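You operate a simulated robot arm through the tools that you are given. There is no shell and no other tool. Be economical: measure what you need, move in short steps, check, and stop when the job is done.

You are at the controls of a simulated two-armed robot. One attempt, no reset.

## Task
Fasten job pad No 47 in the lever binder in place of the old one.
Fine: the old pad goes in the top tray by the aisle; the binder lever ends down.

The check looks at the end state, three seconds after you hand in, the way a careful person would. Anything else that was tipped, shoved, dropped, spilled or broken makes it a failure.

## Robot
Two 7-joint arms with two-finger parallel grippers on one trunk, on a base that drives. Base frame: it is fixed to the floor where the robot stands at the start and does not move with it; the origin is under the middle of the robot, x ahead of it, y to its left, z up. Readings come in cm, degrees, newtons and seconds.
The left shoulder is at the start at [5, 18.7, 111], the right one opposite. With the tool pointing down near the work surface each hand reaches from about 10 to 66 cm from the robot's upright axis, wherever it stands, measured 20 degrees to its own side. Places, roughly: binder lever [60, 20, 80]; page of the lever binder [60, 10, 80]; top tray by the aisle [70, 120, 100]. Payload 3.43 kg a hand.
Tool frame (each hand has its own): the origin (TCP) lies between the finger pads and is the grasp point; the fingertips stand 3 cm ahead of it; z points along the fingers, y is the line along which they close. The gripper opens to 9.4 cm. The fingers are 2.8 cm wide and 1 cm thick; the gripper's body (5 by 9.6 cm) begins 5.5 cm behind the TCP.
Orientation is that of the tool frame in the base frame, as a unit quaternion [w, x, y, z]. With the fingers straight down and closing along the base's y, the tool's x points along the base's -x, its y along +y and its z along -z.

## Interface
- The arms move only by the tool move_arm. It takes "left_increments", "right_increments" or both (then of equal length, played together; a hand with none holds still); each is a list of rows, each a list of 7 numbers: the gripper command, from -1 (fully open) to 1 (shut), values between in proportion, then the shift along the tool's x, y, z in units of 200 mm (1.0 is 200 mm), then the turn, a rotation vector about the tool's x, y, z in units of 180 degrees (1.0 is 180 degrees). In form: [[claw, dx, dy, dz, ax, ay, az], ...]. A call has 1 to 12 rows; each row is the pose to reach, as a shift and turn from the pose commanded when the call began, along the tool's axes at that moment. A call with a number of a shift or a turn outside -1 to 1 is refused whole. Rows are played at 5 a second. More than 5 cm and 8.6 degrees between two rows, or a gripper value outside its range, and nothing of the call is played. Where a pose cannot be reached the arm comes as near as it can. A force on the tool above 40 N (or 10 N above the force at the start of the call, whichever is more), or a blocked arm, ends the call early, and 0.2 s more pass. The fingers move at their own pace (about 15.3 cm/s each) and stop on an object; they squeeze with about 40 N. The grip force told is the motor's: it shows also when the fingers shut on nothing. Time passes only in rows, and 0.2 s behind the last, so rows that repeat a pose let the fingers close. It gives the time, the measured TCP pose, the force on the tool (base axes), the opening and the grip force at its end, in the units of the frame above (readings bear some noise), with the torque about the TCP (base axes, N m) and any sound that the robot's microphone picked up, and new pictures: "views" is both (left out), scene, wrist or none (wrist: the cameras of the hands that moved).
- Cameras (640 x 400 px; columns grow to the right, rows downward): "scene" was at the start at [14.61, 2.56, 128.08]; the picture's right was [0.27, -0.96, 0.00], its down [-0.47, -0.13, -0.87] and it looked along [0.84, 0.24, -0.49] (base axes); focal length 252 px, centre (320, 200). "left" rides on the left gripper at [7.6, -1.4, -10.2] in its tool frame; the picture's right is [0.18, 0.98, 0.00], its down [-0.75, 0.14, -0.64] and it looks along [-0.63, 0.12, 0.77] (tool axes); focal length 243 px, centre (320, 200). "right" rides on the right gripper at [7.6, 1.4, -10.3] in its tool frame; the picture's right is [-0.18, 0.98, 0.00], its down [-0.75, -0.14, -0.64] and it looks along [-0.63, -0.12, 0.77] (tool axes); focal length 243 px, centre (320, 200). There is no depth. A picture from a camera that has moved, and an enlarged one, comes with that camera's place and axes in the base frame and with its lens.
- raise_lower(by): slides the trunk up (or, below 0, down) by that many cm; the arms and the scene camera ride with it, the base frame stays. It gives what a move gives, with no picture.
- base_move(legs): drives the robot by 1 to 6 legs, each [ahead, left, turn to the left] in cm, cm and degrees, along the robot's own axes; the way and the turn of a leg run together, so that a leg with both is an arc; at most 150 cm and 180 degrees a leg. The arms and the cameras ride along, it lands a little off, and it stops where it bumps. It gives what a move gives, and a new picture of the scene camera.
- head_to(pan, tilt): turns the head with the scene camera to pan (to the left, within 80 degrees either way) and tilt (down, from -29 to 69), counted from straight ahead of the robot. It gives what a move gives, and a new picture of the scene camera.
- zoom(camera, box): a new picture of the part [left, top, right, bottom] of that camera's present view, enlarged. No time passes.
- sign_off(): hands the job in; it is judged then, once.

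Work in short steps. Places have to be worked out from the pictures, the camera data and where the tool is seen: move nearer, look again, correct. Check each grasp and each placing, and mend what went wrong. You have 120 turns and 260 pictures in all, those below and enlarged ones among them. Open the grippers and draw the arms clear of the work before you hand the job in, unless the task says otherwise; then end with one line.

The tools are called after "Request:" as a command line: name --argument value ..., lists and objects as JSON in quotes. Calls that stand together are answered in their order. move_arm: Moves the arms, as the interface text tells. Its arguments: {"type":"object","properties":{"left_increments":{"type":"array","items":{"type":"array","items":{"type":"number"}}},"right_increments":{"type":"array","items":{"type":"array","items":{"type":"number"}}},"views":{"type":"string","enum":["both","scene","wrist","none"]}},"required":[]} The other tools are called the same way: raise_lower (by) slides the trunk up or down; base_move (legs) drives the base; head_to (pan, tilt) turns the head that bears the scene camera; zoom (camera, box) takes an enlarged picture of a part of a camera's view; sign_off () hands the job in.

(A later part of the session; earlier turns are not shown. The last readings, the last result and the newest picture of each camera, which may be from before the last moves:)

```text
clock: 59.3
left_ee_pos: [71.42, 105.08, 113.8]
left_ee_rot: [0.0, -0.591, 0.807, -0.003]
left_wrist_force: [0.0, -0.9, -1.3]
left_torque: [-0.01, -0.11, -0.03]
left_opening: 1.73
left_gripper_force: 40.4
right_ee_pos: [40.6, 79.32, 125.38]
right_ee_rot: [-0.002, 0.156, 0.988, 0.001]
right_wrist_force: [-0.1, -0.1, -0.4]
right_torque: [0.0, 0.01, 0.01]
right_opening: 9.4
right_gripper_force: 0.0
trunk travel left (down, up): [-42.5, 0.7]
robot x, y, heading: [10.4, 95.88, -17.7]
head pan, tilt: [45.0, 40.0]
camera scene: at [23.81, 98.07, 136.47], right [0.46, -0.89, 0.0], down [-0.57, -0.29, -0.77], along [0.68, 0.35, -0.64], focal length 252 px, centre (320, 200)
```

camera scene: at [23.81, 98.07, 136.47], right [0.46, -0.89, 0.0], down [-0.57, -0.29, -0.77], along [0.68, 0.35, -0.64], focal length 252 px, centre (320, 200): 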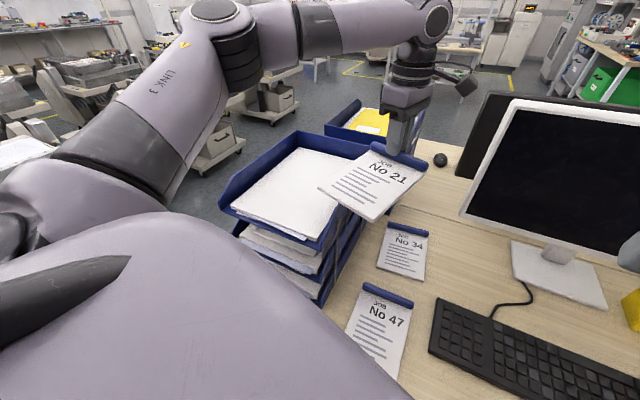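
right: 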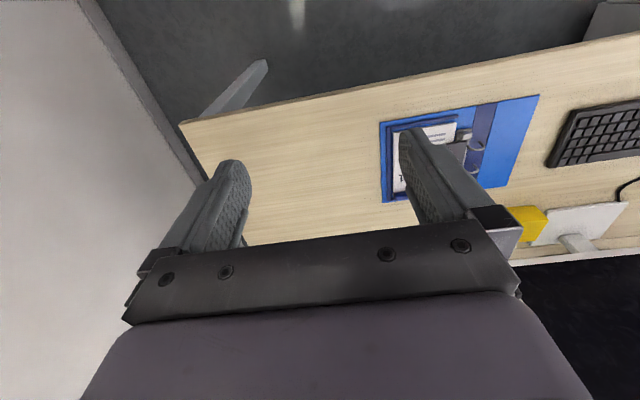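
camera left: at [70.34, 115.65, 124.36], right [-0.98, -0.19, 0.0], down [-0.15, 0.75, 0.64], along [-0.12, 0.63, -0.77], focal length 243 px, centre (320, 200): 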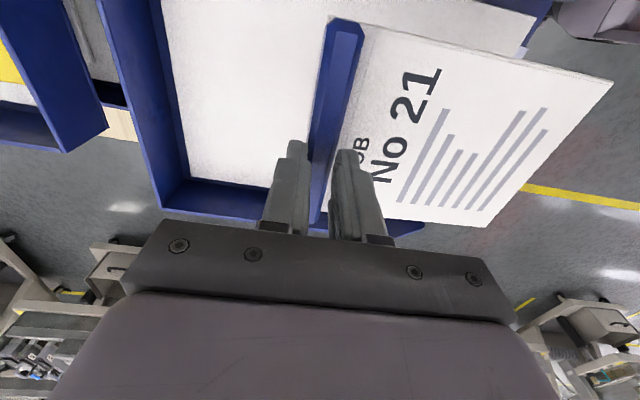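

I swing the hand left over the tray to [73.5, 122.8], undoing the 17.7° yaw so the pad lies square.

Request:
move_arm --left_increments '[[1, -0.146, 0.028, 0, 0, 0, -0.016], [1, -0.292, 0.056, 0, 0, 0, -0.033], [1, -0.438, 0.085, 0, 0, 0, -0.049], [1, -0.583, 0.113, 0, 0, 0, -0.066], [1, -0.729, 0.141, 0, 0, 0, -0.082], [1, -0.875, 0.169, 0, 0, 0, -0.098], [1, -0.875, 0.169, 0, 0, 0, -0.098]]' --views "both"

```text
clock: 60.9
left_ee_pos: [73.59, 122.86, 113.79]
left_ee_rot: [0.001, 0.707, -0.707, 0.003]
left_wrist_force: [0.4, 0.6, -0.4]
left_torque: [0.02, -0.1, -0.03]
left_opening: 1.73
left_gripper_force: 40.0
right_ee_pos: [40.66, 79.39, 125.2]
right_ee_rot: [-0.002, 0.156, 0.988, 0.0]
right_wrist_force: [0.4, 0.2, -0.1]
right_torque: [0.01, 0.01, 0.01]
right_opening: 9.41
right_gripper_force: 0.1
trunk travel left (down, up): [-42.5, 0.7]
robot x, y, heading: [10.81, 95.82, -18.0]
head pan, tilt: [45.0, 40.0]
camera scene: at [23.82, 98.07, 136.46], right [0.46, -0.89, 0.0], down [-0.57, -0.29, -0.77], along [0.68, 0.35, -0.64], focal length 252 px, centre (320, 200)
camera left: at [74.97, 115.32, 124.09], right [-0.98, -0.19, 0.0], down [-0.14, 0.76, 0.64], along [-0.12, 0.63, -0.77], focal length 243 px, centre (320, 200)
```

scene: 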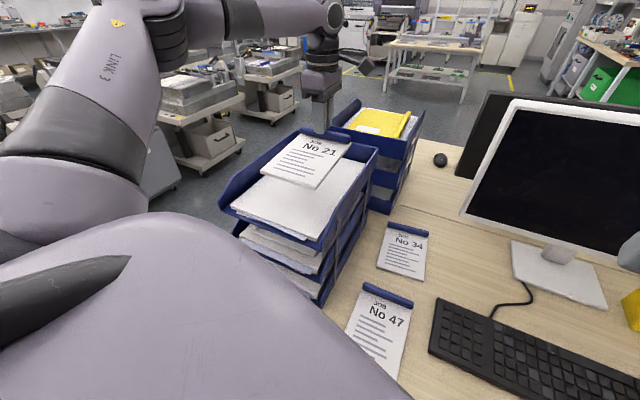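
left: 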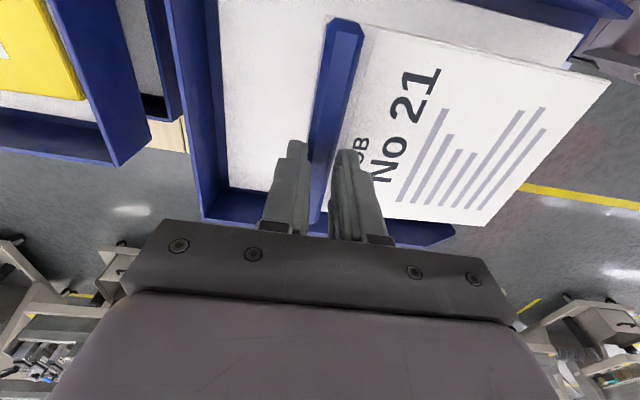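

The reach is good here. I shift 1.3 cm left to centre it and descend 6 cm, then check.

Request:
move_arm --left_increments '[[1, -0.065, 0, 0, 0, 0, 0], [1, -0.065, 0, 0.12, 0, 0, 0], [1, -0.065, 0, 0.24, 0, 0, 0], [1, -0.065, 0, 0.3, 0, 0, 0], [1, -0.065, 0, 0.3, 0, 0, 0]]' --views "both"

Request:
zoom --camera "scene" --box '[210, 80, 410, 260]'

```text
clock: 62.1
left_ee_pos: [73.53, 124.1, 107.66]
left_ee_rot: [-0.001, -0.707, 0.707, -0.003]
left_wrist_force: [-0.2, 0.1, -1.5]
left_torque: [0.01, -0.06, 0.01]
left_opening: 1.72
left_gripper_force: 40.3
right_ee_pos: [40.53, 79.25, 125.2]
right_ee_rot: [-0.002, 0.157, 0.988, 0.001]
right_wrist_force: [-0.6, -0.1, -0.6]
right_torque: [-0.02, 0.0, 0.01]
right_opening: 9.39
right_gripper_force: 0.1
trunk travel left (down, up): [-42.5, 0.7]
robot x, y, heading: [10.28, 95.54, -17.7]
head pan, tilt: [45.0, 40.0]
camera scene: at [23.81, 98.1, 136.47], right [0.46, -0.89, 0.0], down [-0.57, -0.29, -0.77], along [0.68, 0.35, -0.64], focal length 252 px, centre (320, 200)
camera left: at [74.93, 116.62, 118.06], right [-0.98, -0.18, 0.0], down [-0.14, 0.76, 0.64], along [-0.12, 0.63, -0.77], focal length 243 px, centre (320, 200)
```

scene: 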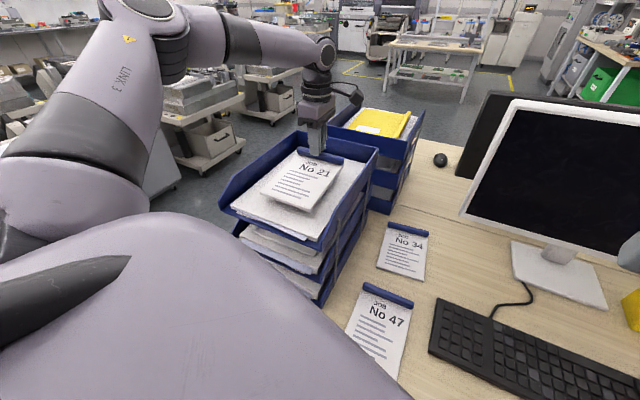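
left: 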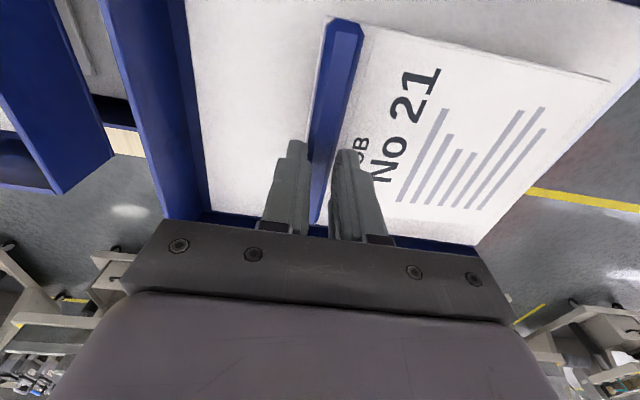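

```text
2.22 times, centred on (310, 170) of scene
camera zoom: at [23.81, 98.1, 136.47], right [0.46, -0.89, 0.0], down [-0.57, -0.29, -0.77], along [0.68, 0.35, -0.64], focal length 559 px, centre (342, 267)
```

zoom: 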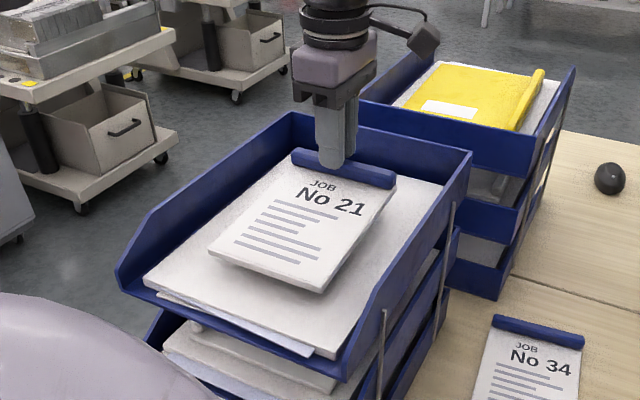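

The pad is nicely centred above the papers. I descend another 3 cm gently and read the force.

Request:
move_arm --left_increments '[[1, 0, 0, 0.05, 0, 0, 0], [1, 0, 0, 0.1, 0, 0, 0], [1, 0, 0, 0.15, 0, 0, 0], [1, 0, 0, 0.15, 0, 0, 0]]' --views "scene"

Request:
zoom --camera "scene" --box '[210, 80, 410, 260]'

```text
clock: 63.1
left_ee_pos: [73.52, 124.18, 104.68]
left_ee_rot: [0.0, 0.707, -0.707, 0.004]
left_wrist_force: [-0.2, 0.2, -0.5]
left_torque: [0.08, 0.1, -0.02]
left_opening: 1.73
left_gripper_force: 40.1
right_ee_pos: [40.5, 79.15, 125.33]
right_ee_rot: [-0.002, 0.156, 0.988, 0.0]
right_wrist_force: [-0.2, 1.1, 0.4]
right_torque: [-0.01, -0.01, -0.02]
right_opening: 9.41
right_gripper_force: 0.0
trunk travel left (down, up): [-42.5, 0.7]
robot x, y, heading: [10.67, 96.12, -17.6]
head pan, tilt: [45.0, 40.0]
camera scene: at [23.81, 98.09, 136.46], right [0.46, -0.89, 0.0], down [-0.57, -0.29, -0.77], along [0.68, 0.35, -0.64], focal length 252 px, centre (320, 200)
```

scene: 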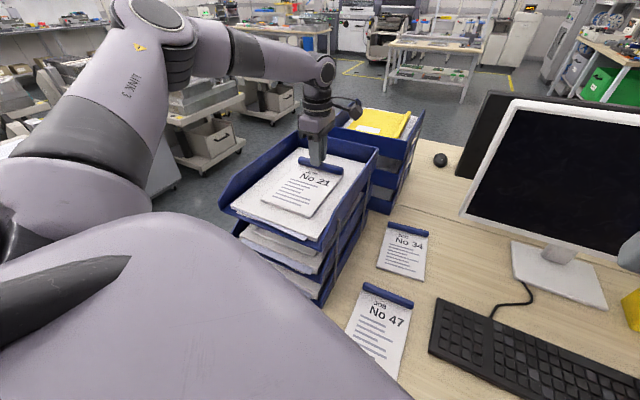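

```text
2.22 times, centred on (310, 170) of scene
camera zoom: at [23.81, 98.09, 136.46], right [0.46, -0.89, 0.0], down [-0.57, -0.29, -0.77], along [0.68, 0.35, -0.64], focal length 559 px, centre (342, 267)
```

zoom: 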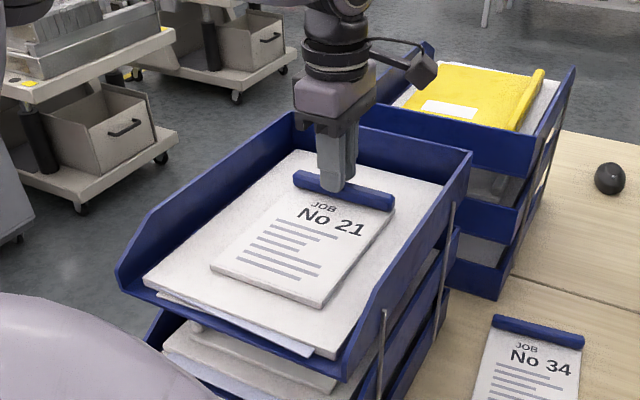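

The torque changed: the pad is just touching the papers. I lower 0.4 cm more and read.

Request:
move_arm --left_increments '[[1, 0, 0, 0.01, 0, 0, 0], [1, 0, 0, 0.02, 0, 0, 0], [1, 0, 0, 0.02, 0, 0, 0]]' --views "none"

```text
clock: 63.9
left_ee_pos: [73.55, 124.14, 104.64]
left_ee_rot: [-0.002, 0.708, -0.707, 0.005]
left_wrist_force: [2.9, 4.3, 20.3]
left_torque: [0.26, -0.04, -0.07]
left_opening: 1.73
left_gripper_force: 39.6
right_ee_pos: [40.41, 79.21, 125.36]
right_ee_rot: [-0.001, 0.156, 0.988, 0.0]
right_wrist_force: [0.3, 0.1, -1.0]
right_torque: [-0.01, 0.02, 0.0]
right_opening: 9.42
right_gripper_force: 0.0
trunk travel left (down, up): [-42.5, 0.7]
robot x, y, heading: [10.52, 95.7, -18.0]
head pan, tilt: [45.0, 40.0]
```

It's resting (20 N). I relax the push, open partway, and lift straight off.

Request:
move_arm --left_increments '[[1, 0, 0, -0.018, 0, 0, 0], [-0.1, 0, 0, -0.018, 0, 0, 0], [-0.1, 0, 0, -0.018, 0, 0, 0], [-0.1, 0, 0, -0.1, 0, 0, 0], [-0.1, 0, 0, -0.3, 0, 0, 0], [-0.1, 0, 0, -0.5, 0, 0, 0], [-0.1, 0, 0, -0.5, 0, 0, 0]]' --views "scene"

Request:
zoom --camera "scene" --box '[210, 80, 410, 260]'

```text
clock: 65.5
left_ee_pos: [73.6, 124.22, 114.34]
left_ee_rot: [-0.001, -0.707, 0.708, -0.002]
left_wrist_force: [0.5, -0.2, 0.0]
left_torque: [-0.01, -0.01, 0.0]
left_opening: 5.14
left_gripper_force: 0.0
right_ee_pos: [40.5, 79.37, 125.29]
right_ee_rot: [-0.001, 0.157, 0.988, 0.001]
right_wrist_force: [0.3, 0.1, -0.6]
right_torque: [-0.01, 0.01, 0.04]
right_opening: 9.4
right_gripper_force: 0.1
trunk travel left (down, up): [-42.5, 0.7]
robot x, y, heading: [10.65, 96.22, -17.8]
head pan, tilt: [45.0, 40.0]
camera scene: at [23.82, 98.11, 136.46], right [0.46, -0.89, 0.0], down [-0.57, -0.29, -0.77], along [0.68, 0.35, -0.64], focal length 252 px, centre (320, 200)
```

scene: 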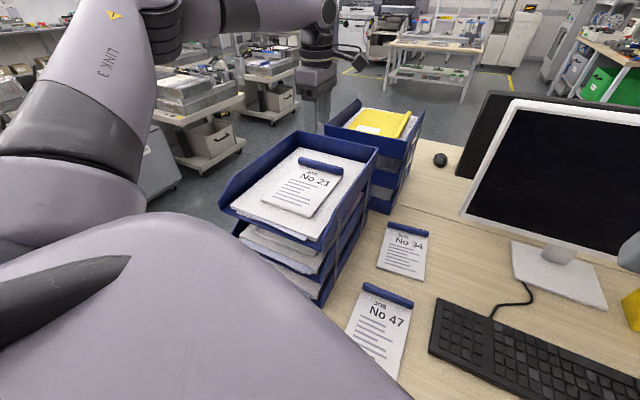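

```text
2.22 times, centred on (310, 170) of scene
camera zoom: at [23.82, 98.11, 136.46], right [0.46, -0.89, 0.0], down [-0.57, -0.29, -0.77], along [0.68, 0.35, -0.64], focal length 559 px, centre (342, 267)
```

zoom: 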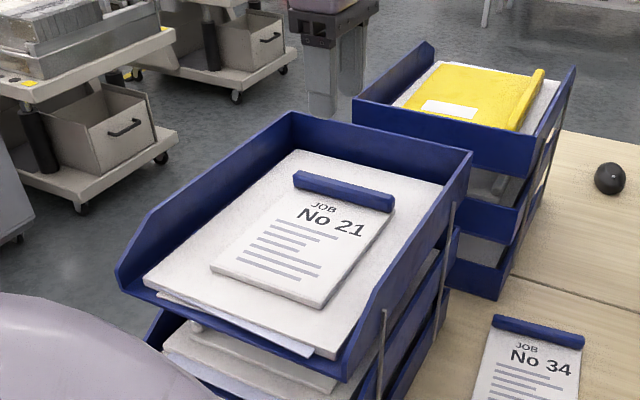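

Pad 21 rests well inside the top tray by the aisle. Now I turn back to heading 0 and drive right 26 cm, to come in front of pad No 47 (ridge ≈[60.6, 98]).

Request:
base_move --legs '[[0, 0, 18], [-2, -26, 0]]'

```text
clock: 69.4
left_ee_pos: [59.71, 116.42, 114.25]
left_ee_rot: [0.0, 0.81, -0.586, 0.003]
left_wrist_force: [0.7, -0.3, 0.2]
left_torque: [-0.02, 0.02, -0.03]
left_opening: 5.18
left_gripper_force: 0.0
right_ee_pos: [42.37, 63.52, 125.17]
right_ee_rot: [-0.001, -0.001, 1.0, 0.0]
right_wrist_force: [-0.7, 0.3, -0.2]
right_torque: [0.06, 0.0, -0.01]
right_opening: 9.39
right_gripper_force: 0.1
trunk travel left (down, up): [-42.5, 0.7]
robot x, y, heading: [8.69, 69.75, 0.2]
head pan, tilt: [45.0, 40.0]
camera scene: at [20.63, 76.09, 136.47], right [0.71, -0.7, 0.0], down [-0.45, -0.46, -0.77], along [0.54, 0.55, -0.64], focal length 252 px, centre (320, 200)
```

scene: 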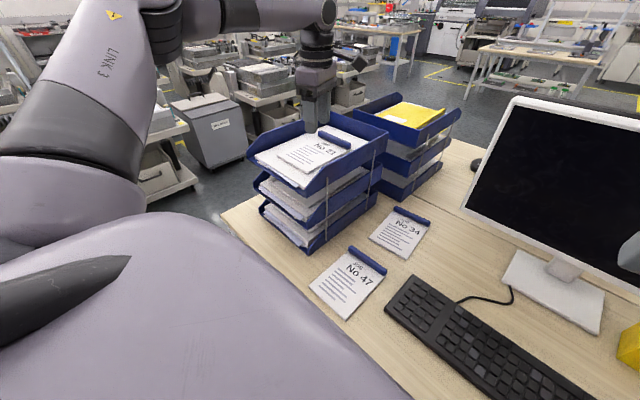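

Pad 47's ridge is at about [60.3, 98, 78], nearly square. I move the hand right, above the pad, squaring its yaw.

Request:
move_arm --left_increments '[[-0.1, 0.14, 0.06, 0, 0, 0, 0.017], [-0.1, 0.28, 0.12, 0, 0, 0, 0.034], [-0.1, 0.42, 0.18, 0, 0, 0, 0.051], [-0.1, 0.56, 0.24, 0, 0, 0, 0.068], [-0.1, 0.7, 0.3, 0, 0, 0, 0.085], [-0.1, 0.825, 0.357, 0, 0, 0, 0.1], [-0.1, 0.825, 0.357, 0, 0, 0, 0.1]]' --views "none"

Request:
raise_lower --by -22

Request:
zoom --camera "left" --box '[0, 0, 640, 400]'

```text
clock: 71.0
left_ee_pos: [58.14, 98.56, 114.29]
left_ee_rot: [0.0, 0.708, -0.706, 0.003]
left_wrist_force: [0.7, 0.0, -0.5]
left_torque: [0.0, -0.02, 0.03]
left_opening: 5.16
left_gripper_force: 0.1
right_ee_pos: [42.3, 63.55, 125.3]
right_ee_rot: [-0.002, -0.002, 1.0, 0.0]
right_wrist_force: [0.3, 0.2, -0.9]
right_torque: [0.0, -0.02, 0.0]
right_opening: 9.38
right_gripper_force: 0.1
trunk travel left (down, up): [-42.5, 0.7]
robot x, y, heading: [8.51, 69.98, 0.2]
head pan, tilt: [45.0, 40.0]
```

```text
clock: 73.3
left_ee_pos: [58.09, 98.56, 92.32]
left_ee_rot: [-0.001, 0.708, -0.706, 0.004]
left_wrist_force: [0.2, 0.0, -0.2]
left_torque: [0.0, -0.02, 0.02]
left_opening: 5.18
left_gripper_force: 0.1
right_ee_pos: [42.44, 63.45, 103.23]
right_ee_rot: [-0.002, -0.002, 1.0, 0.0]
right_wrist_force: [0.0, -0.6, -1.5]
right_torque: [0.01, -0.05, 0.01]
right_opening: 9.4
right_gripper_force: 0.0
trunk travel left (down, up): [-20.5, 22.7]
robot x, y, heading: [8.52, 69.7, 0.3]
head pan, tilt: [45.0, 40.0]
```

```text
1.00 times, centred on (320, 200) of left (not enlarged: the box is as wide or as high as the picture)
camera zoom: at [59.58, 90.98, 102.66], right [-0.98, -0.19, 0.0], down [-0.15, 0.76, 0.64], along [-0.12, 0.63, -0.77], focal length 243 px, centre (320, 200)
```

zoom: 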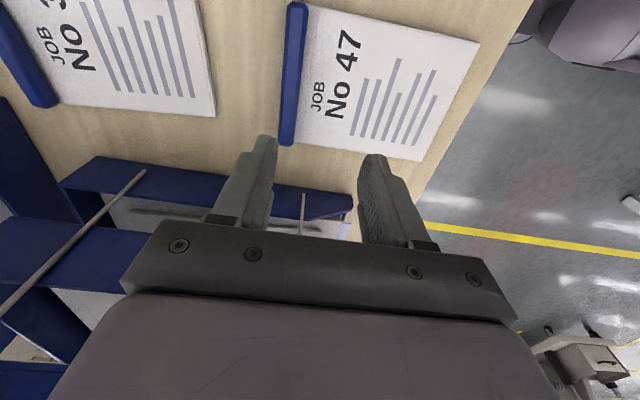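

Wrist view puts No 47's ridge centre at about [61.2, 98.0], yaw maybe +2–3°. I descend to z≈84 over it.

Request:
move_arm --left_increments '[[-0.1, 0.028, -0.155, 0.1, 0, 0, -0.008], [-0.1, 0.028, -0.155, 0.28, 0, 0, -0.014], [-0.1, 0.028, -0.155, 0.42, 0, 0, -0.014], [-0.1, 0.028, -0.155, 0.42, 0, 0, -0.014]]' --views "both"

Request:
zoom --camera "left" --box '[220, 40, 420, 240]'

```text
clock: 74.3
left_ee_pos: [61.38, 97.81, 83.96]
left_ee_rot: [-0.002, 0.723, -0.691, 0.003]
left_wrist_force: [0.5, 0.1, 0.2]
left_torque: [0.01, 0.01, 0.01]
left_opening: 5.18
left_gripper_force: 0.0
right_ee_pos: [42.41, 63.5, 103.2]
right_ee_rot: [-0.002, -0.002, 1.0, 0.0]
right_wrist_force: [-0.7, -0.8, 1.1]
right_torque: [-0.02, -0.01, -0.01]
right_opening: 9.41
right_gripper_force: 0.2
trunk travel left (down, up): [-20.5, 22.7]
robot x, y, heading: [8.83, 70.51, 0.2]
head pan, tilt: [45.0, 40.0]
camera scene: at [20.63, 76.11, 114.47], right [0.71, -0.7, 0.0], down [-0.45, -0.46, -0.77], along [0.54, 0.54, -0.64], focal length 252 px, centre (320, 200)
camera left: at [63.09, 90.44, 94.18], right [-0.97, -0.23, 0.0], down [-0.18, 0.75, 0.64], along [-0.14, 0.62, -0.77], focal length 243 px, centre (320, 200)
```

scene: 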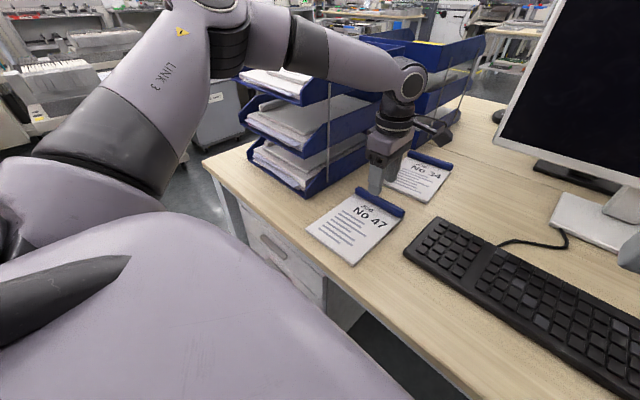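
left: 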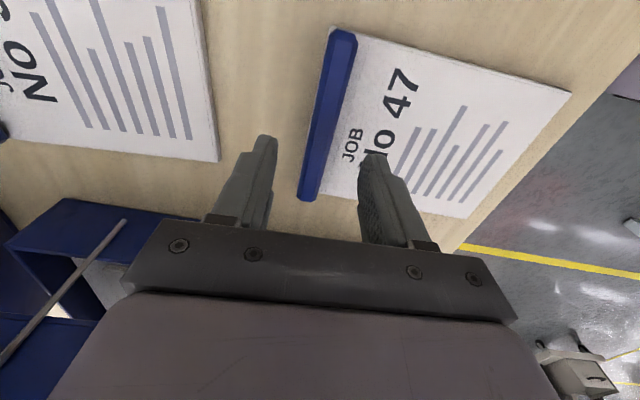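

```text
2.00 times, centred on (320, 140) of left
camera zoom: at [63.09, 90.44, 94.18], right [-0.97, -0.23, 0.0], down [-0.18, 0.75, 0.64], along [-0.14, 0.62, -0.77], focal length 485 px, centre (320, 320)
```

zoom: 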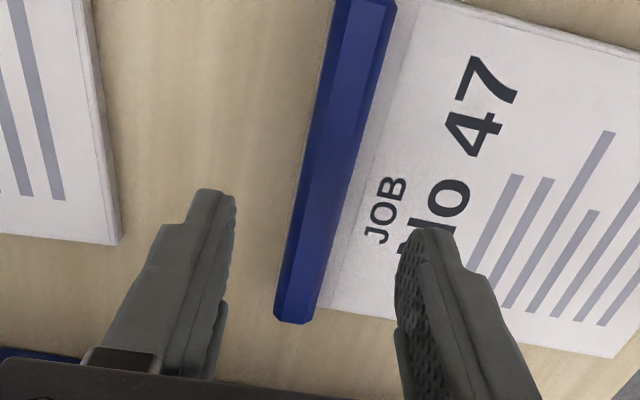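

Comparing with how pad 21 looked at yaw 0, pad 47 is square too, so I undo the 2.6° turn, shift 0.8 cm left to grip at the same spot as pad 21, descend to z≈80.4 and close.

Request:
move_arm --left_increments '[[-0.1, -0.04, 0, 0.05, 0, 0, 0.014], [-0.1, -0.04, 0, 0.12, 0, 0, 0.014], [-0.1, -0.04, 0, 0.175, 0, 0, 0.014], [-0.1, -0.04, 0, 0.175, 0, 0, 0.014], [1, -0.04, 0, 0.175, 0, 0, 0.014], [1, -0.04, 0, 0.175, 0, 0, 0.014], [1, -0.04, 0, 0.175, 0, 0, 0.014]]' --views "both"

Request:
zoom --camera "left" --box '[220, 0, 420, 240]'

```text
clock: 75.9
left_ee_pos: [61.43, 98.91, 80.5]
left_ee_rot: [-0.001, 0.708, -0.706, 0.003]
left_wrist_force: [-0.2, -0.6, -0.8]
left_torque: [-0.02, 0.01, 0.07]
left_opening: 1.72
left_gripper_force: 39.9
right_ee_pos: [42.37, 63.38, 103.26]
right_ee_rot: [-0.003, -0.002, 1.0, 0.0]
right_wrist_force: [-0.3, 1.1, 0.1]
right_torque: [-0.04, -0.02, 0.0]
right_opening: 9.4
right_gripper_force: 0.1
trunk travel left (down, up): [-20.5, 22.7]
robot x, y, heading: [8.5, 69.79, 0.2]
head pan, tilt: [45.0, 40.0]
camera scene: at [20.63, 76.11, 114.46], right [0.71, -0.7, 0.0], down [-0.45, -0.46, -0.77], along [0.54, 0.54, -0.64], focal length 252 px, centre (320, 200)
camera left: at [62.76, 91.22, 90.77], right [-0.98, -0.19, 0.0], down [-0.15, 0.76, 0.64], along [-0.12, 0.63, -0.77], focal length 243 px, centre (320, 200)
```

scene: 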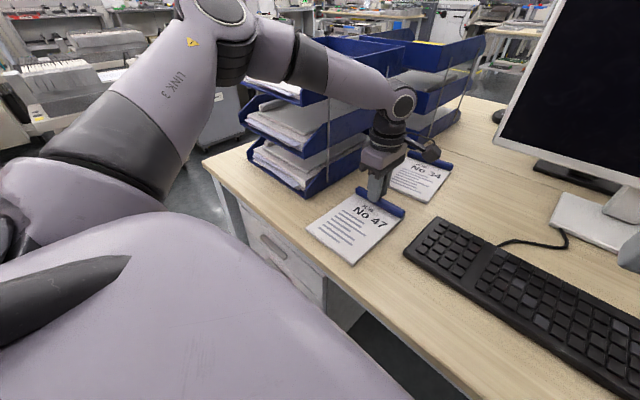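
left: 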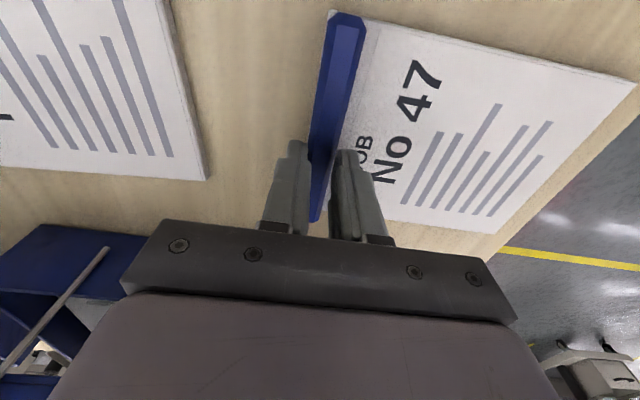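

```text
1.67 times, centred on (320, 120) of left
camera zoom: at [62.76, 91.22, 90.77], right [-0.98, -0.19, 0.0], down [-0.15, 0.76, 0.64], along [-0.12, 0.63, -0.77], focal length 404 px, centre (320, 333)
```

zoom: 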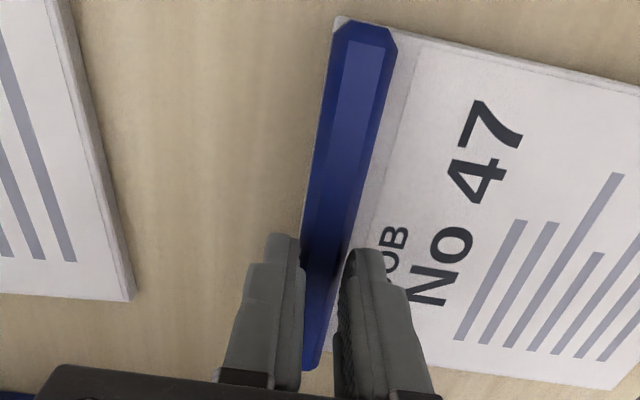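

No 47 is gripped (1.72 cm), square and at nearly the same spot. Lift 7 cm and check.

Request:
move_arm --left_increments '[[1, 0, 0, -0.05, 0, 0, 0], [1, 0, 0, -0.1, 0, 0, 0], [1, 0, 0, -0.2, 0, 0, 0], [1, 0, 0, -0.35, 0, 0, 0], [1, 0, 0, -0.35, 0, 0, 0]]' --views "both"

Request:
raise_lower --by 4

```text
clock: 77.1
left_ee_pos: [61.28, 98.67, 87.54]
left_ee_rot: [0.0, 0.708, -0.706, 0.003]
left_wrist_force: [-0.2, 0.7, -1.4]
left_torque: [0.01, -0.1, 0.01]
left_opening: 1.75
left_gripper_force: 39.7
right_ee_pos: [42.41, 63.5, 103.14]
right_ee_rot: [-0.002, -0.002, 1.0, 0.001]
right_wrist_force: [0.5, 0.0, -0.3]
right_torque: [0.01, 0.0, -0.03]
right_opening: 9.39
right_gripper_force: 0.1
trunk travel left (down, up): [-20.5, 22.7]
robot x, y, heading: [8.77, 69.7, 0.3]
head pan, tilt: [45.0, 40.0]
camera scene: at [20.64, 76.11, 114.46], right [0.71, -0.7, 0.0], down [-0.45, -0.46, -0.77], along [0.54, 0.54, -0.64], focal length 252 px, centre (320, 200)
camera left: at [62.68, 91.21, 97.78], right [-0.98, -0.19, 0.0], down [-0.15, 0.76, 0.64], along [-0.12, 0.63, -0.77], focal length 243 px, centre (320, 200)
```

scene: 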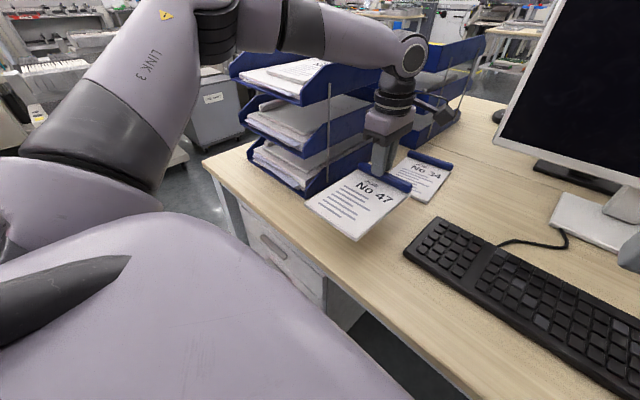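
left: 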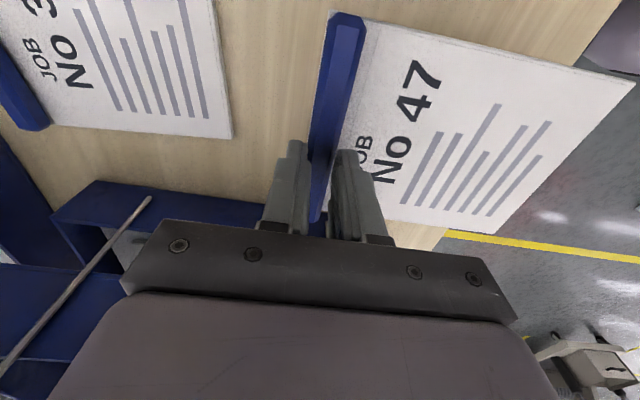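

```text
clock: 78.0
left_ee_pos: [61.32, 98.76, 91.4]
left_ee_rot: [0.0, 0.709, -0.705, 0.002]
left_wrist_force: [-0.4, -0.1, -1.4]
left_torque: [-0.01, -0.07, 0.0]
left_opening: 1.73
left_gripper_force: 40.0
right_ee_pos: [42.38, 63.49, 107.13]
right_ee_rot: [-0.001, -0.002, 1.0, 0.0]
right_wrist_force: [-0.1, 0.1, -0.6]
right_torque: [-0.01, 0.01, -0.01]
right_opening: 9.4
right_gripper_force: 0.0
trunk travel left (down, up): [-24.5, 18.7]
robot x, y, heading: [8.56, 70.11, 0.3]
head pan, tilt: [45.0, 40.0]
```

Held well. I back off 4 cm, drive right 81 cm, with the head turned toward the desk in front.

Request:
head_to --pan 25 --tilt 40

Request:
base_move --legs '[[-4, 0, 0], [0, -81, 0]]'

```text
clock: 78.8
left_ee_pos: [61.21, 98.73, 91.44]
left_ee_rot: [-0.001, 0.708, -0.706, 0.003]
left_wrist_force: [-0.4, -0.6, -1.0]
left_torque: [-0.01, -0.08, 0.0]
left_opening: 1.7
left_gripper_force: 40.2
right_ee_pos: [42.41, 63.58, 107.13]
right_ee_rot: [-0.001, -0.002, 1.0, 0.0]
right_wrist_force: [0.2, -0.8, -0.5]
right_torque: [0.01, 0.01, 0.0]
right_opening: 9.39
right_gripper_force: 0.1
trunk travel left (down, up): [-24.5, 18.7]
robot x, y, heading: [8.8, 69.84, 0.5]
head pan, tilt: [25.0, 40.0]
camera scene: at [22.34, 73.71, 118.46], right [0.43, -0.9, 0.0], down [-0.58, -0.28, -0.77], along [0.69, 0.33, -0.64], focal length 252 px, centre (320, 200)
```

scene: 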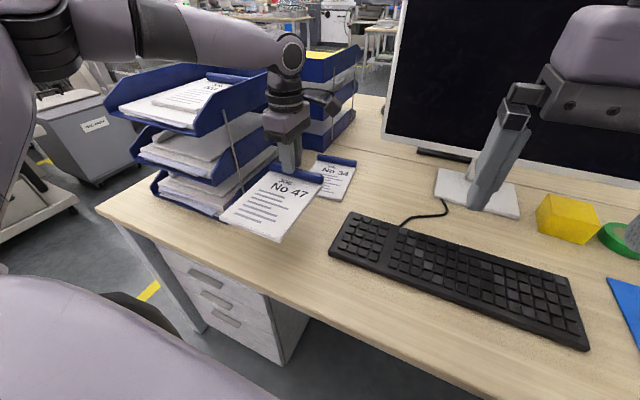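

```text
clock: 86.8
left_ee_pos: [57.82, 17.64, 91.41]
left_ee_rot: [-0.001, 0.709, -0.705, 0.003]
left_wrist_force: [-0.4, -0.6, -0.9]
left_torque: [0.02, -0.07, -0.02]
left_opening: 1.71
left_gripper_force: 39.6
right_ee_pos: [38.84, -17.68, 107.26]
right_ee_rot: [-0.002, -0.003, 1.0, 0.001]
right_wrist_force: [-0.4, -0.2, -0.1]
right_torque: [0.0, -0.01, 0.03]
right_opening: 9.4
right_gripper_force: 0.2
trunk travel left (down, up): [-24.5, 18.7]
robot x, y, heading: [5.57, -11.4, 0.7]
head pan, tilt: [25.0, 40.0]
camera scene: at [18.87, -7.52, 118.46], right [0.43, -0.9, 0.0], down [-0.58, -0.28, -0.77], along [0.69, 0.33, -0.64], focal length 252 px, centre (320, 200)
```

scene: 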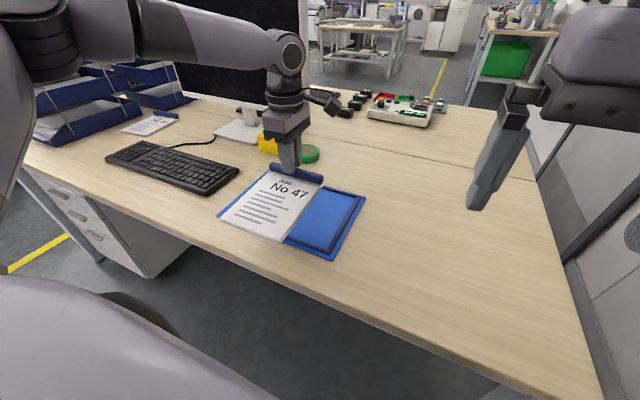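

Now ahead 12 cm toward the binder; the pad bottom (≈86) is above the raised lever (≈82).

Request:
base_move --legs '[[12, 0, -0.4]]'

Request:
zoom --camera "scene" --box '[160, 180, 380, 340]'

Request:
zoom --camera "left" --box '[0, 0, 640, 400]'

```text
clock: 88.0
left_ee_pos: [69.84, 17.43, 91.42]
left_ee_rot: [0.001, -0.707, 0.708, -0.004]
left_wrist_force: [0.4, -0.5, -1.4]
left_torque: [0.0, -0.11, 0.0]
left_opening: 1.73
left_gripper_force: 40.0
right_ee_pos: [50.83, -17.73, 107.16]
right_ee_rot: [-0.001, 0.001, 1.0, 0.0]
right_wrist_force: [0.4, 0.1, 0.2]
right_torque: [-0.02, 0.01, -0.04]
right_opening: 9.38
right_gripper_force: 0.1
trunk travel left (down, up): [-24.5, 18.7]
robot x, y, heading: [17.5, -11.34, 0.1]
head pan, tilt: [25.0, 40.0]
camera scene: at [30.85, -7.55, 118.46], right [0.42, -0.91, 0.0], down [-0.58, -0.27, -0.77], along [0.69, 0.32, -0.64], focal length 252 px, centre (320, 200)
```

scene: 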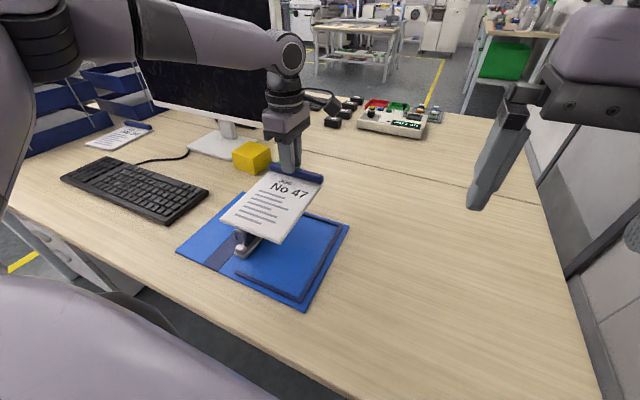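

```text
2.50 times, centred on (270, 260) of scene
camera zoom: at [30.85, -7.55, 118.46], right [0.42, -0.91, 0.0], down [-0.58, -0.27, -0.77], along [0.69, 0.32, -0.64], focal length 629 px, centre (445, 50)
```

zoom: 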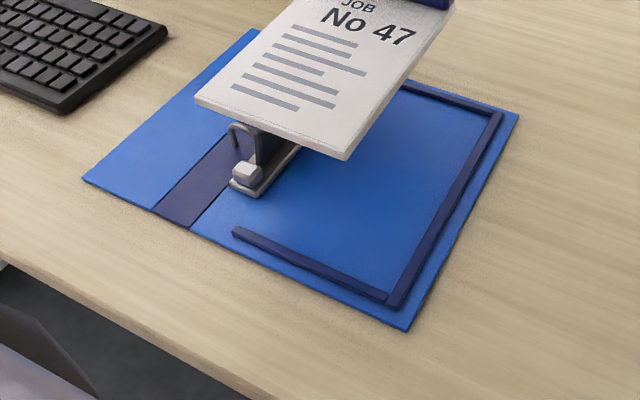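

```text
1.00 times, centred on (320, 200) of left (not enlarged: the box is as wide or as high as the picture)
camera zoom: at [71.27, 9.77, 101.72], right [-0.98, -0.18, 0.0], down [-0.14, 0.76, 0.64], along [-0.11, 0.63, -0.77], focal length 243 px, centre (320, 200)
```

zoom: 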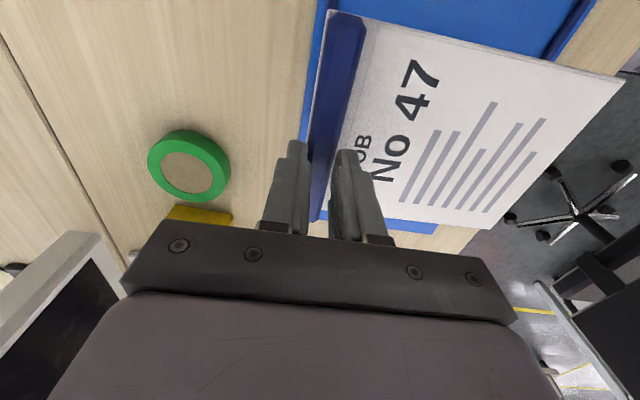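

The binder is where it was (near-right corner ≈[48.5, 3.7]). I move over the insertion pose [68.0, 13.5] and lower to z≈85.5 for a check.

Request:
move_arm --left_increments '[[1, 0.1, 0.046, 0, 0, 0, 0], [1, 0.1965, 0.092, 0, 0, 0, 0], [1, 0.1965, 0.092, 0.12, 0, 0, 0], [1, 0.1965, 0.092, 0.24, 0, 0, 0], [1, 0.1965, 0.092, 0.29, 0, 0, 0], [1, 0.1965, 0.092, 0.29, 0, 0, 0]]' --views "both"

Request:
zoom --camera "scene" --box '[180, 180, 360, 310]'

Request:
zoom --camera "left" --box '[260, 0, 640, 240]'

```text
clock: 89.4
left_ee_pos: [67.98, 13.47, 85.78]
left_ee_rot: [0.0, -0.705, 0.709, -0.004]
left_wrist_force: [-0.3, 0.5, -1.3]
left_torque: [-0.01, -0.04, 0.02]
left_opening: 1.74
left_gripper_force: 40.1
right_ee_pos: [50.86, -17.86, 107.22]
right_ee_rot: [-0.001, 0.001, 1.0, -0.001]
right_wrist_force: [-0.5, -0.1, -0.5]
right_torque: [0.03, 0.0, 0.0]
right_opening: 9.42
right_gripper_force: 0.1
trunk travel left (down, up): [-24.5, 18.7]
robot x, y, heading: [17.05, -11.02, 0.3]
head pan, tilt: [25.0, 40.0]
camera scene: at [30.81, -7.55, 118.46], right [0.42, -0.91, 0.0], down [-0.58, -0.27, -0.77], along [0.69, 0.32, -0.64], focal length 252 px, centre (320, 200)
camera left: at [69.34, 5.86, 95.97], right [-0.98, -0.18, 0.0], down [-0.14, 0.76, 0.64], along [-0.11, 0.63, -0.77], focal length 243 px, centre (320, 200)
```

scene: 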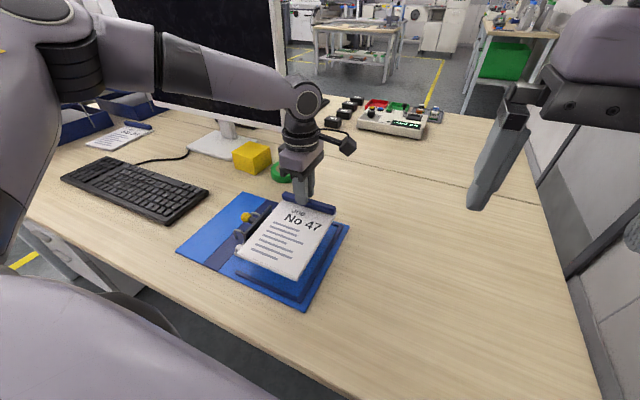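
left: 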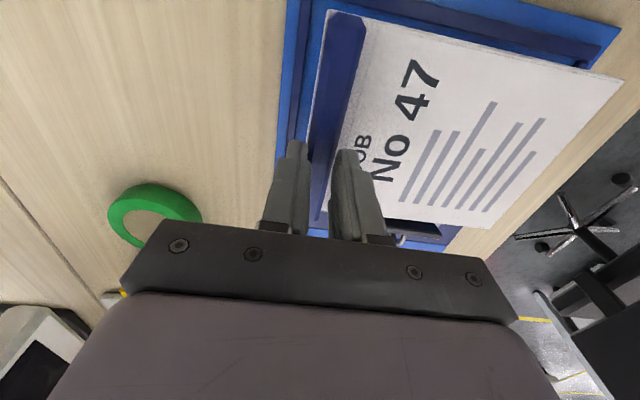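

```text
3.08 times, centred on (270, 245) of scene
camera zoom: at [30.81, -7.55, 118.46], right [0.42, -0.91, 0.0], down [-0.58, -0.27, -0.77], along [0.69, 0.32, -0.64], focal length 774 px, centre (474, 62)
```

zoom: 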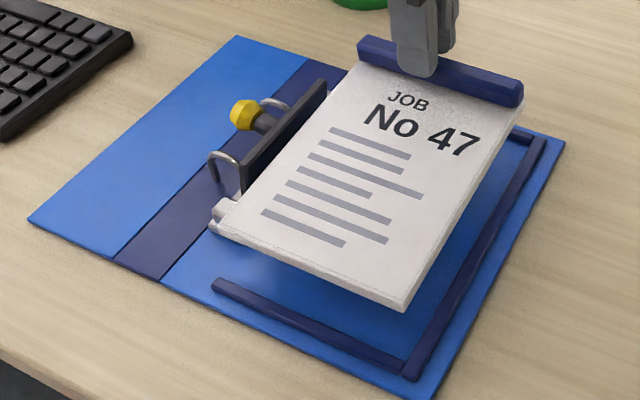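

```text
1.67 times, centred on (450, 120) of left
camera zoom: at [69.34, 5.86, 95.97], right [-0.98, -0.18, 0.0], down [-0.14, 0.76, 0.64], along [-0.11, 0.63, -0.77], focal length 404 px, centre (103, 333)
```

zoom: 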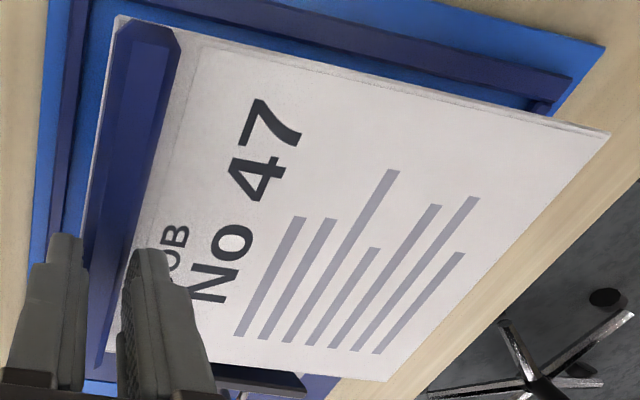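

Alignment matches pad 21's original position. I trim yaw by 0.5°, set y=13.2 for lever clearance, and lower to z≈82, then to contact.

Request:
move_arm --left_increments '[[1, 0.012, -0.003, 0.05, 0, 0, -0.0026], [1, 0.012, -0.003, 0.1, 0, 0, -0.0026], [1, 0.012, -0.003, 0.16, 0, 0, -0.0026], [1, 0.012, -0.003, 0.2, 0, 0, -0.0026], [1, 0.012, -0.003, 0.2, 0, 0, -0.0026]]' --views "both"

Request:
zoom --camera "scene" --box '[180, 180, 360, 310]'

```text
clock: 90.6
left_ee_pos: [67.9, 13.3, 81.76]
left_ee_rot: [0.0, 0.71, -0.704, 0.004]
left_wrist_force: [0.3, 0.5, -1.5]
left_torque: [0.04, -0.06, 0.0]
left_opening: 1.69
left_gripper_force: 40.1
right_ee_pos: [50.8, -17.88, 107.17]
right_ee_rot: [-0.002, 0.001, 1.0, 0.0]
right_wrist_force: [1.0, -0.1, -0.1]
right_torque: [0.02, 0.0, -0.01]
right_opening: 9.42
right_gripper_force: 0.1
trunk travel left (down, up): [-24.5, 18.7]
robot x, y, heading: [16.97, -11.02, 0.0]
head pan, tilt: [25.0, 40.0]
camera scene: at [30.81, -7.55, 118.46], right [0.42, -0.91, 0.0], down [-0.58, -0.27, -0.77], along [0.69, 0.32, -0.64], focal length 252 px, centre (320, 200)
camera left: at [69.34, 5.74, 92.08], right [-0.98, -0.19, 0.0], down [-0.15, 0.76, 0.64], along [-0.12, 0.63, -0.77], focal length 243 px, centre (320, 200)
```

scene: 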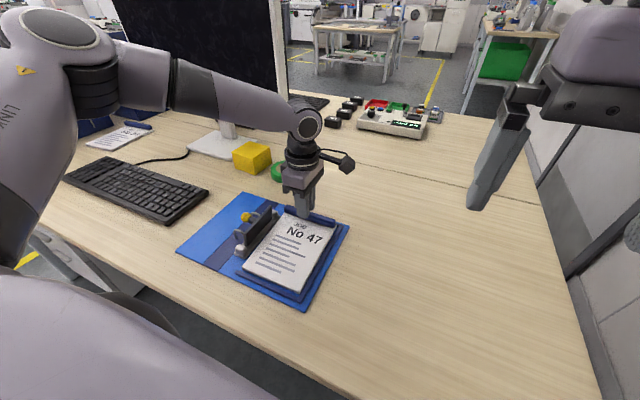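
left: 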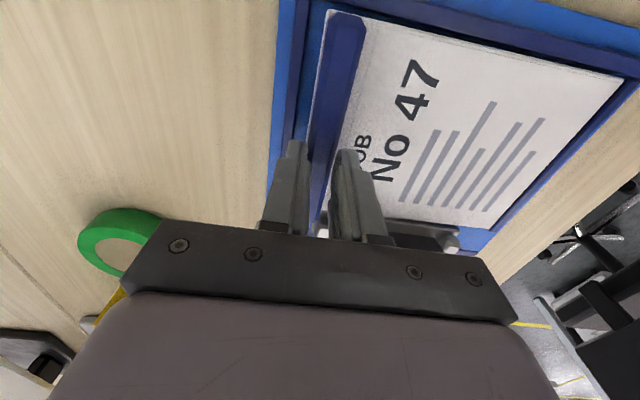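

```text
3.08 times, centred on (270, 245) of scene
camera zoom: at [30.81, -7.55, 118.46], right [0.42, -0.91, 0.0], down [-0.58, -0.27, -0.77], along [0.69, 0.32, -0.64], focal length 774 px, centre (474, 62)
```

zoom: 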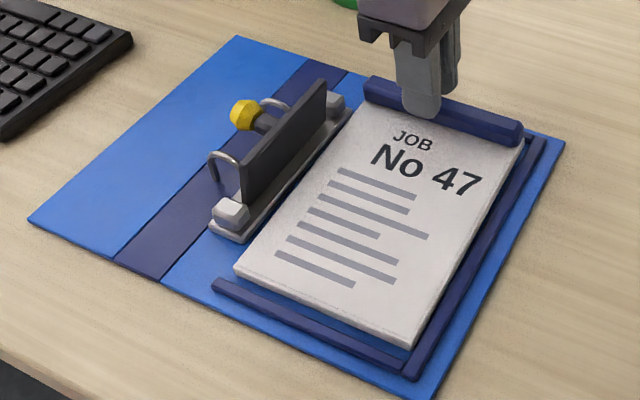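

It's dropping nicely into the pocket. I lower the last ~0.7 cm.

Request:
move_arm --left_increments '[[1, 0, 0, 0.018, 0, 0, 0], [1, 0, 0, 0.035, 0, 0, 0], [1, 0, 0, 0.035, 0, 0, 0]]' --views "none"

```text
clock: 91.4
left_ee_pos: [67.76, 13.44, 81.29]
left_ee_rot: [0.0, 0.709, -0.705, 0.005]
left_wrist_force: [0.7, -0.1, -0.4]
left_torque: [0.06, 0.07, 0.05]
left_opening: 1.74
left_gripper_force: 39.8
left hand out of reach, approached as far as the arm can: row 1, 2, 3
right_ee_pos: [50.8, -17.92, 107.29]
right_ee_rot: [-0.002, 0.0, 1.0, 0.0]
right_wrist_force: [0.2, -0.2, -0.3]
right_torque: [-0.02, 0.0, -0.02]
right_opening: 9.38
right_gripper_force: 0.0
trunk travel left (down, up): [-24.5, 18.7]
robot x, y, heading: [17.59, -11.28, 0.0]
head pan, tilt: [25.0, 40.0]
```

The arm hits its reach limit just shy of the bottom (torque shows the front edge touching). I lower the trunk 0.3 cm instead.

Request:
raise_lower --by -0.3

```text
clock: 92.0
left_ee_pos: [67.69, 13.48, 80.99]
left_ee_rot: [-0.001, 0.71, -0.705, 0.004]
left_wrist_force: [0.0, 0.6, 2.0]
left_torque: [0.1, 0.04, -0.03]
left_opening: 1.74
left_gripper_force: 39.7
right_ee_pos: [50.8, -17.81, 106.92]
right_ee_rot: [-0.001, 0.001, 1.0, 0.0]
right_wrist_force: [-0.4, 0.9, -0.3]
right_torque: [-0.04, 0.02, -0.02]
right_opening: 9.4
right_gripper_force: 0.1
trunk travel left (down, up): [-24.2, 19.0]
robot x, y, heading: [16.78, -11.25, 0.2]
head pan, tilt: [25.0, 40.0]
```

Contact at z≈81.0. I open and lift off, then inspect.

Request:
move_arm --left_increments '[[-0.1, 0, 0, 0, 0, 0, 0], [-0.1, 0, 0, 0, 0, 0, 0], [-0.1, 0, 0, -0.1, 0, 0, 0], [-0.1, 0, 0, -0.25, 0, 0, 0], [-0.1, 0, 0, -0.4, 0, 0, 0], [-0.1, 0, 0, -0.4, 0, 0, 0]]' --views "both"

Request:
zoom --camera "scene" --box '[180, 180, 360, 310]'

Request:
zoom --camera "left" --box '[250, 0, 550, 220]'

```text
clock: 93.4
left_ee_pos: [67.71, 13.62, 89.06]
left_ee_rot: [0.0, 0.709, -0.705, 0.004]
left_wrist_force: [-0.3, 0.2, -0.4]
left_torque: [-0.01, 0.01, -0.03]
left_opening: 5.15
left_gripper_force: 0.0
right_ee_pos: [50.79, -17.82, 106.96]
right_ee_rot: [-0.001, 0.0, 1.0, 0.0]
right_wrist_force: [-0.1, -0.2, -0.2]
right_torque: [0.0, -0.01, -0.01]
right_opening: 9.4
right_gripper_force: 0.1
trunk travel left (down, up): [-24.2, 19.0]
robot x, y, heading: [17.29, -11.45, 0.2]
head pan, tilt: [25.0, 40.0]
camera scene: at [30.8, -7.55, 118.17], right [0.42, -0.91, 0.0], down [-0.58, -0.27, -0.77], along [0.69, 0.32, -0.64], focal length 252 px, centre (320, 200)
camera left: at [69.1, 5.98, 99.23], right [-0.98, -0.19, -0.01], down [-0.15, 0.76, 0.64], along [-0.12, 0.63, -0.77], focal length 243 px, centre (320, 200)
```

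scene: 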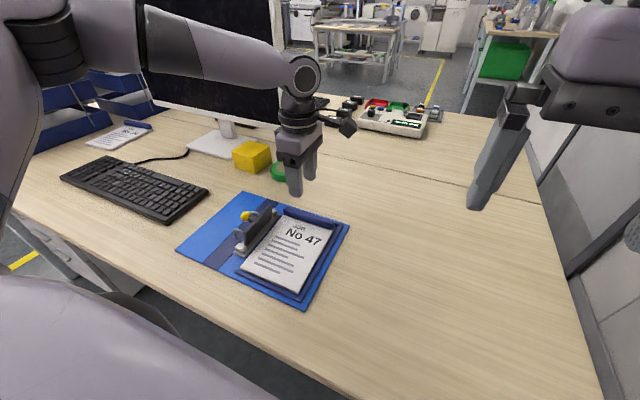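
left: 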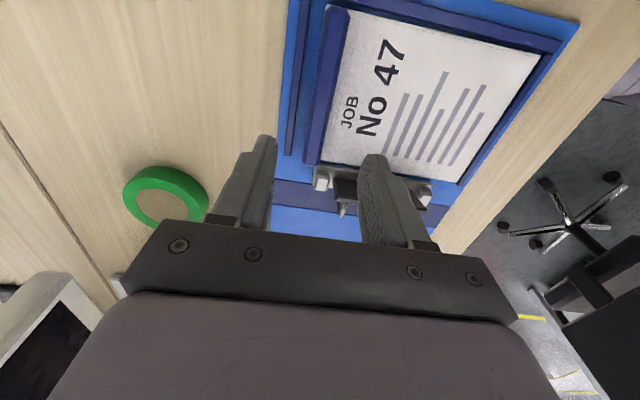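

```text
3.08 times, centred on (270, 245) of scene
camera zoom: at [30.8, -7.55, 118.17], right [0.42, -0.91, 0.0], down [-0.58, -0.27, -0.77], along [0.69, 0.32, -0.64], focal length 774 px, centre (474, 62)
```

zoom: 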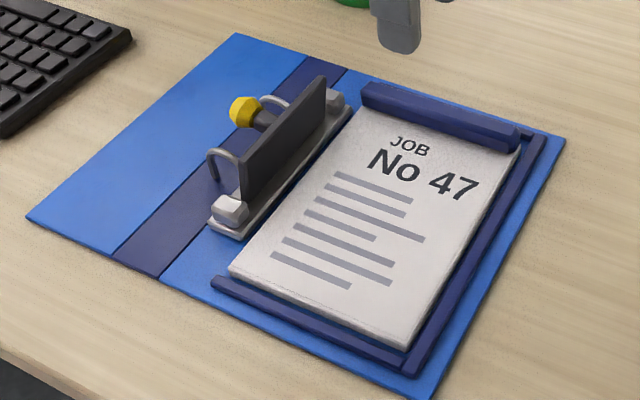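

```text
1.82 times, centred on (400, 110) of left
camera zoom: at [69.1, 5.98, 99.23], right [-0.98, -0.19, -0.01], down [-0.15, 0.76, 0.64], along [-0.12, 0.63, -0.77], focal length 441 px, centre (174, 364)
```

zoom: 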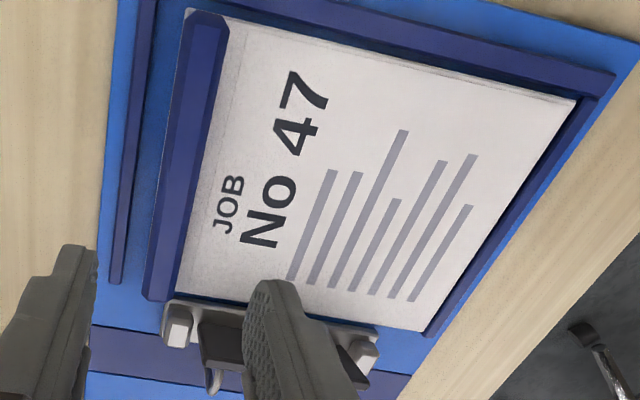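

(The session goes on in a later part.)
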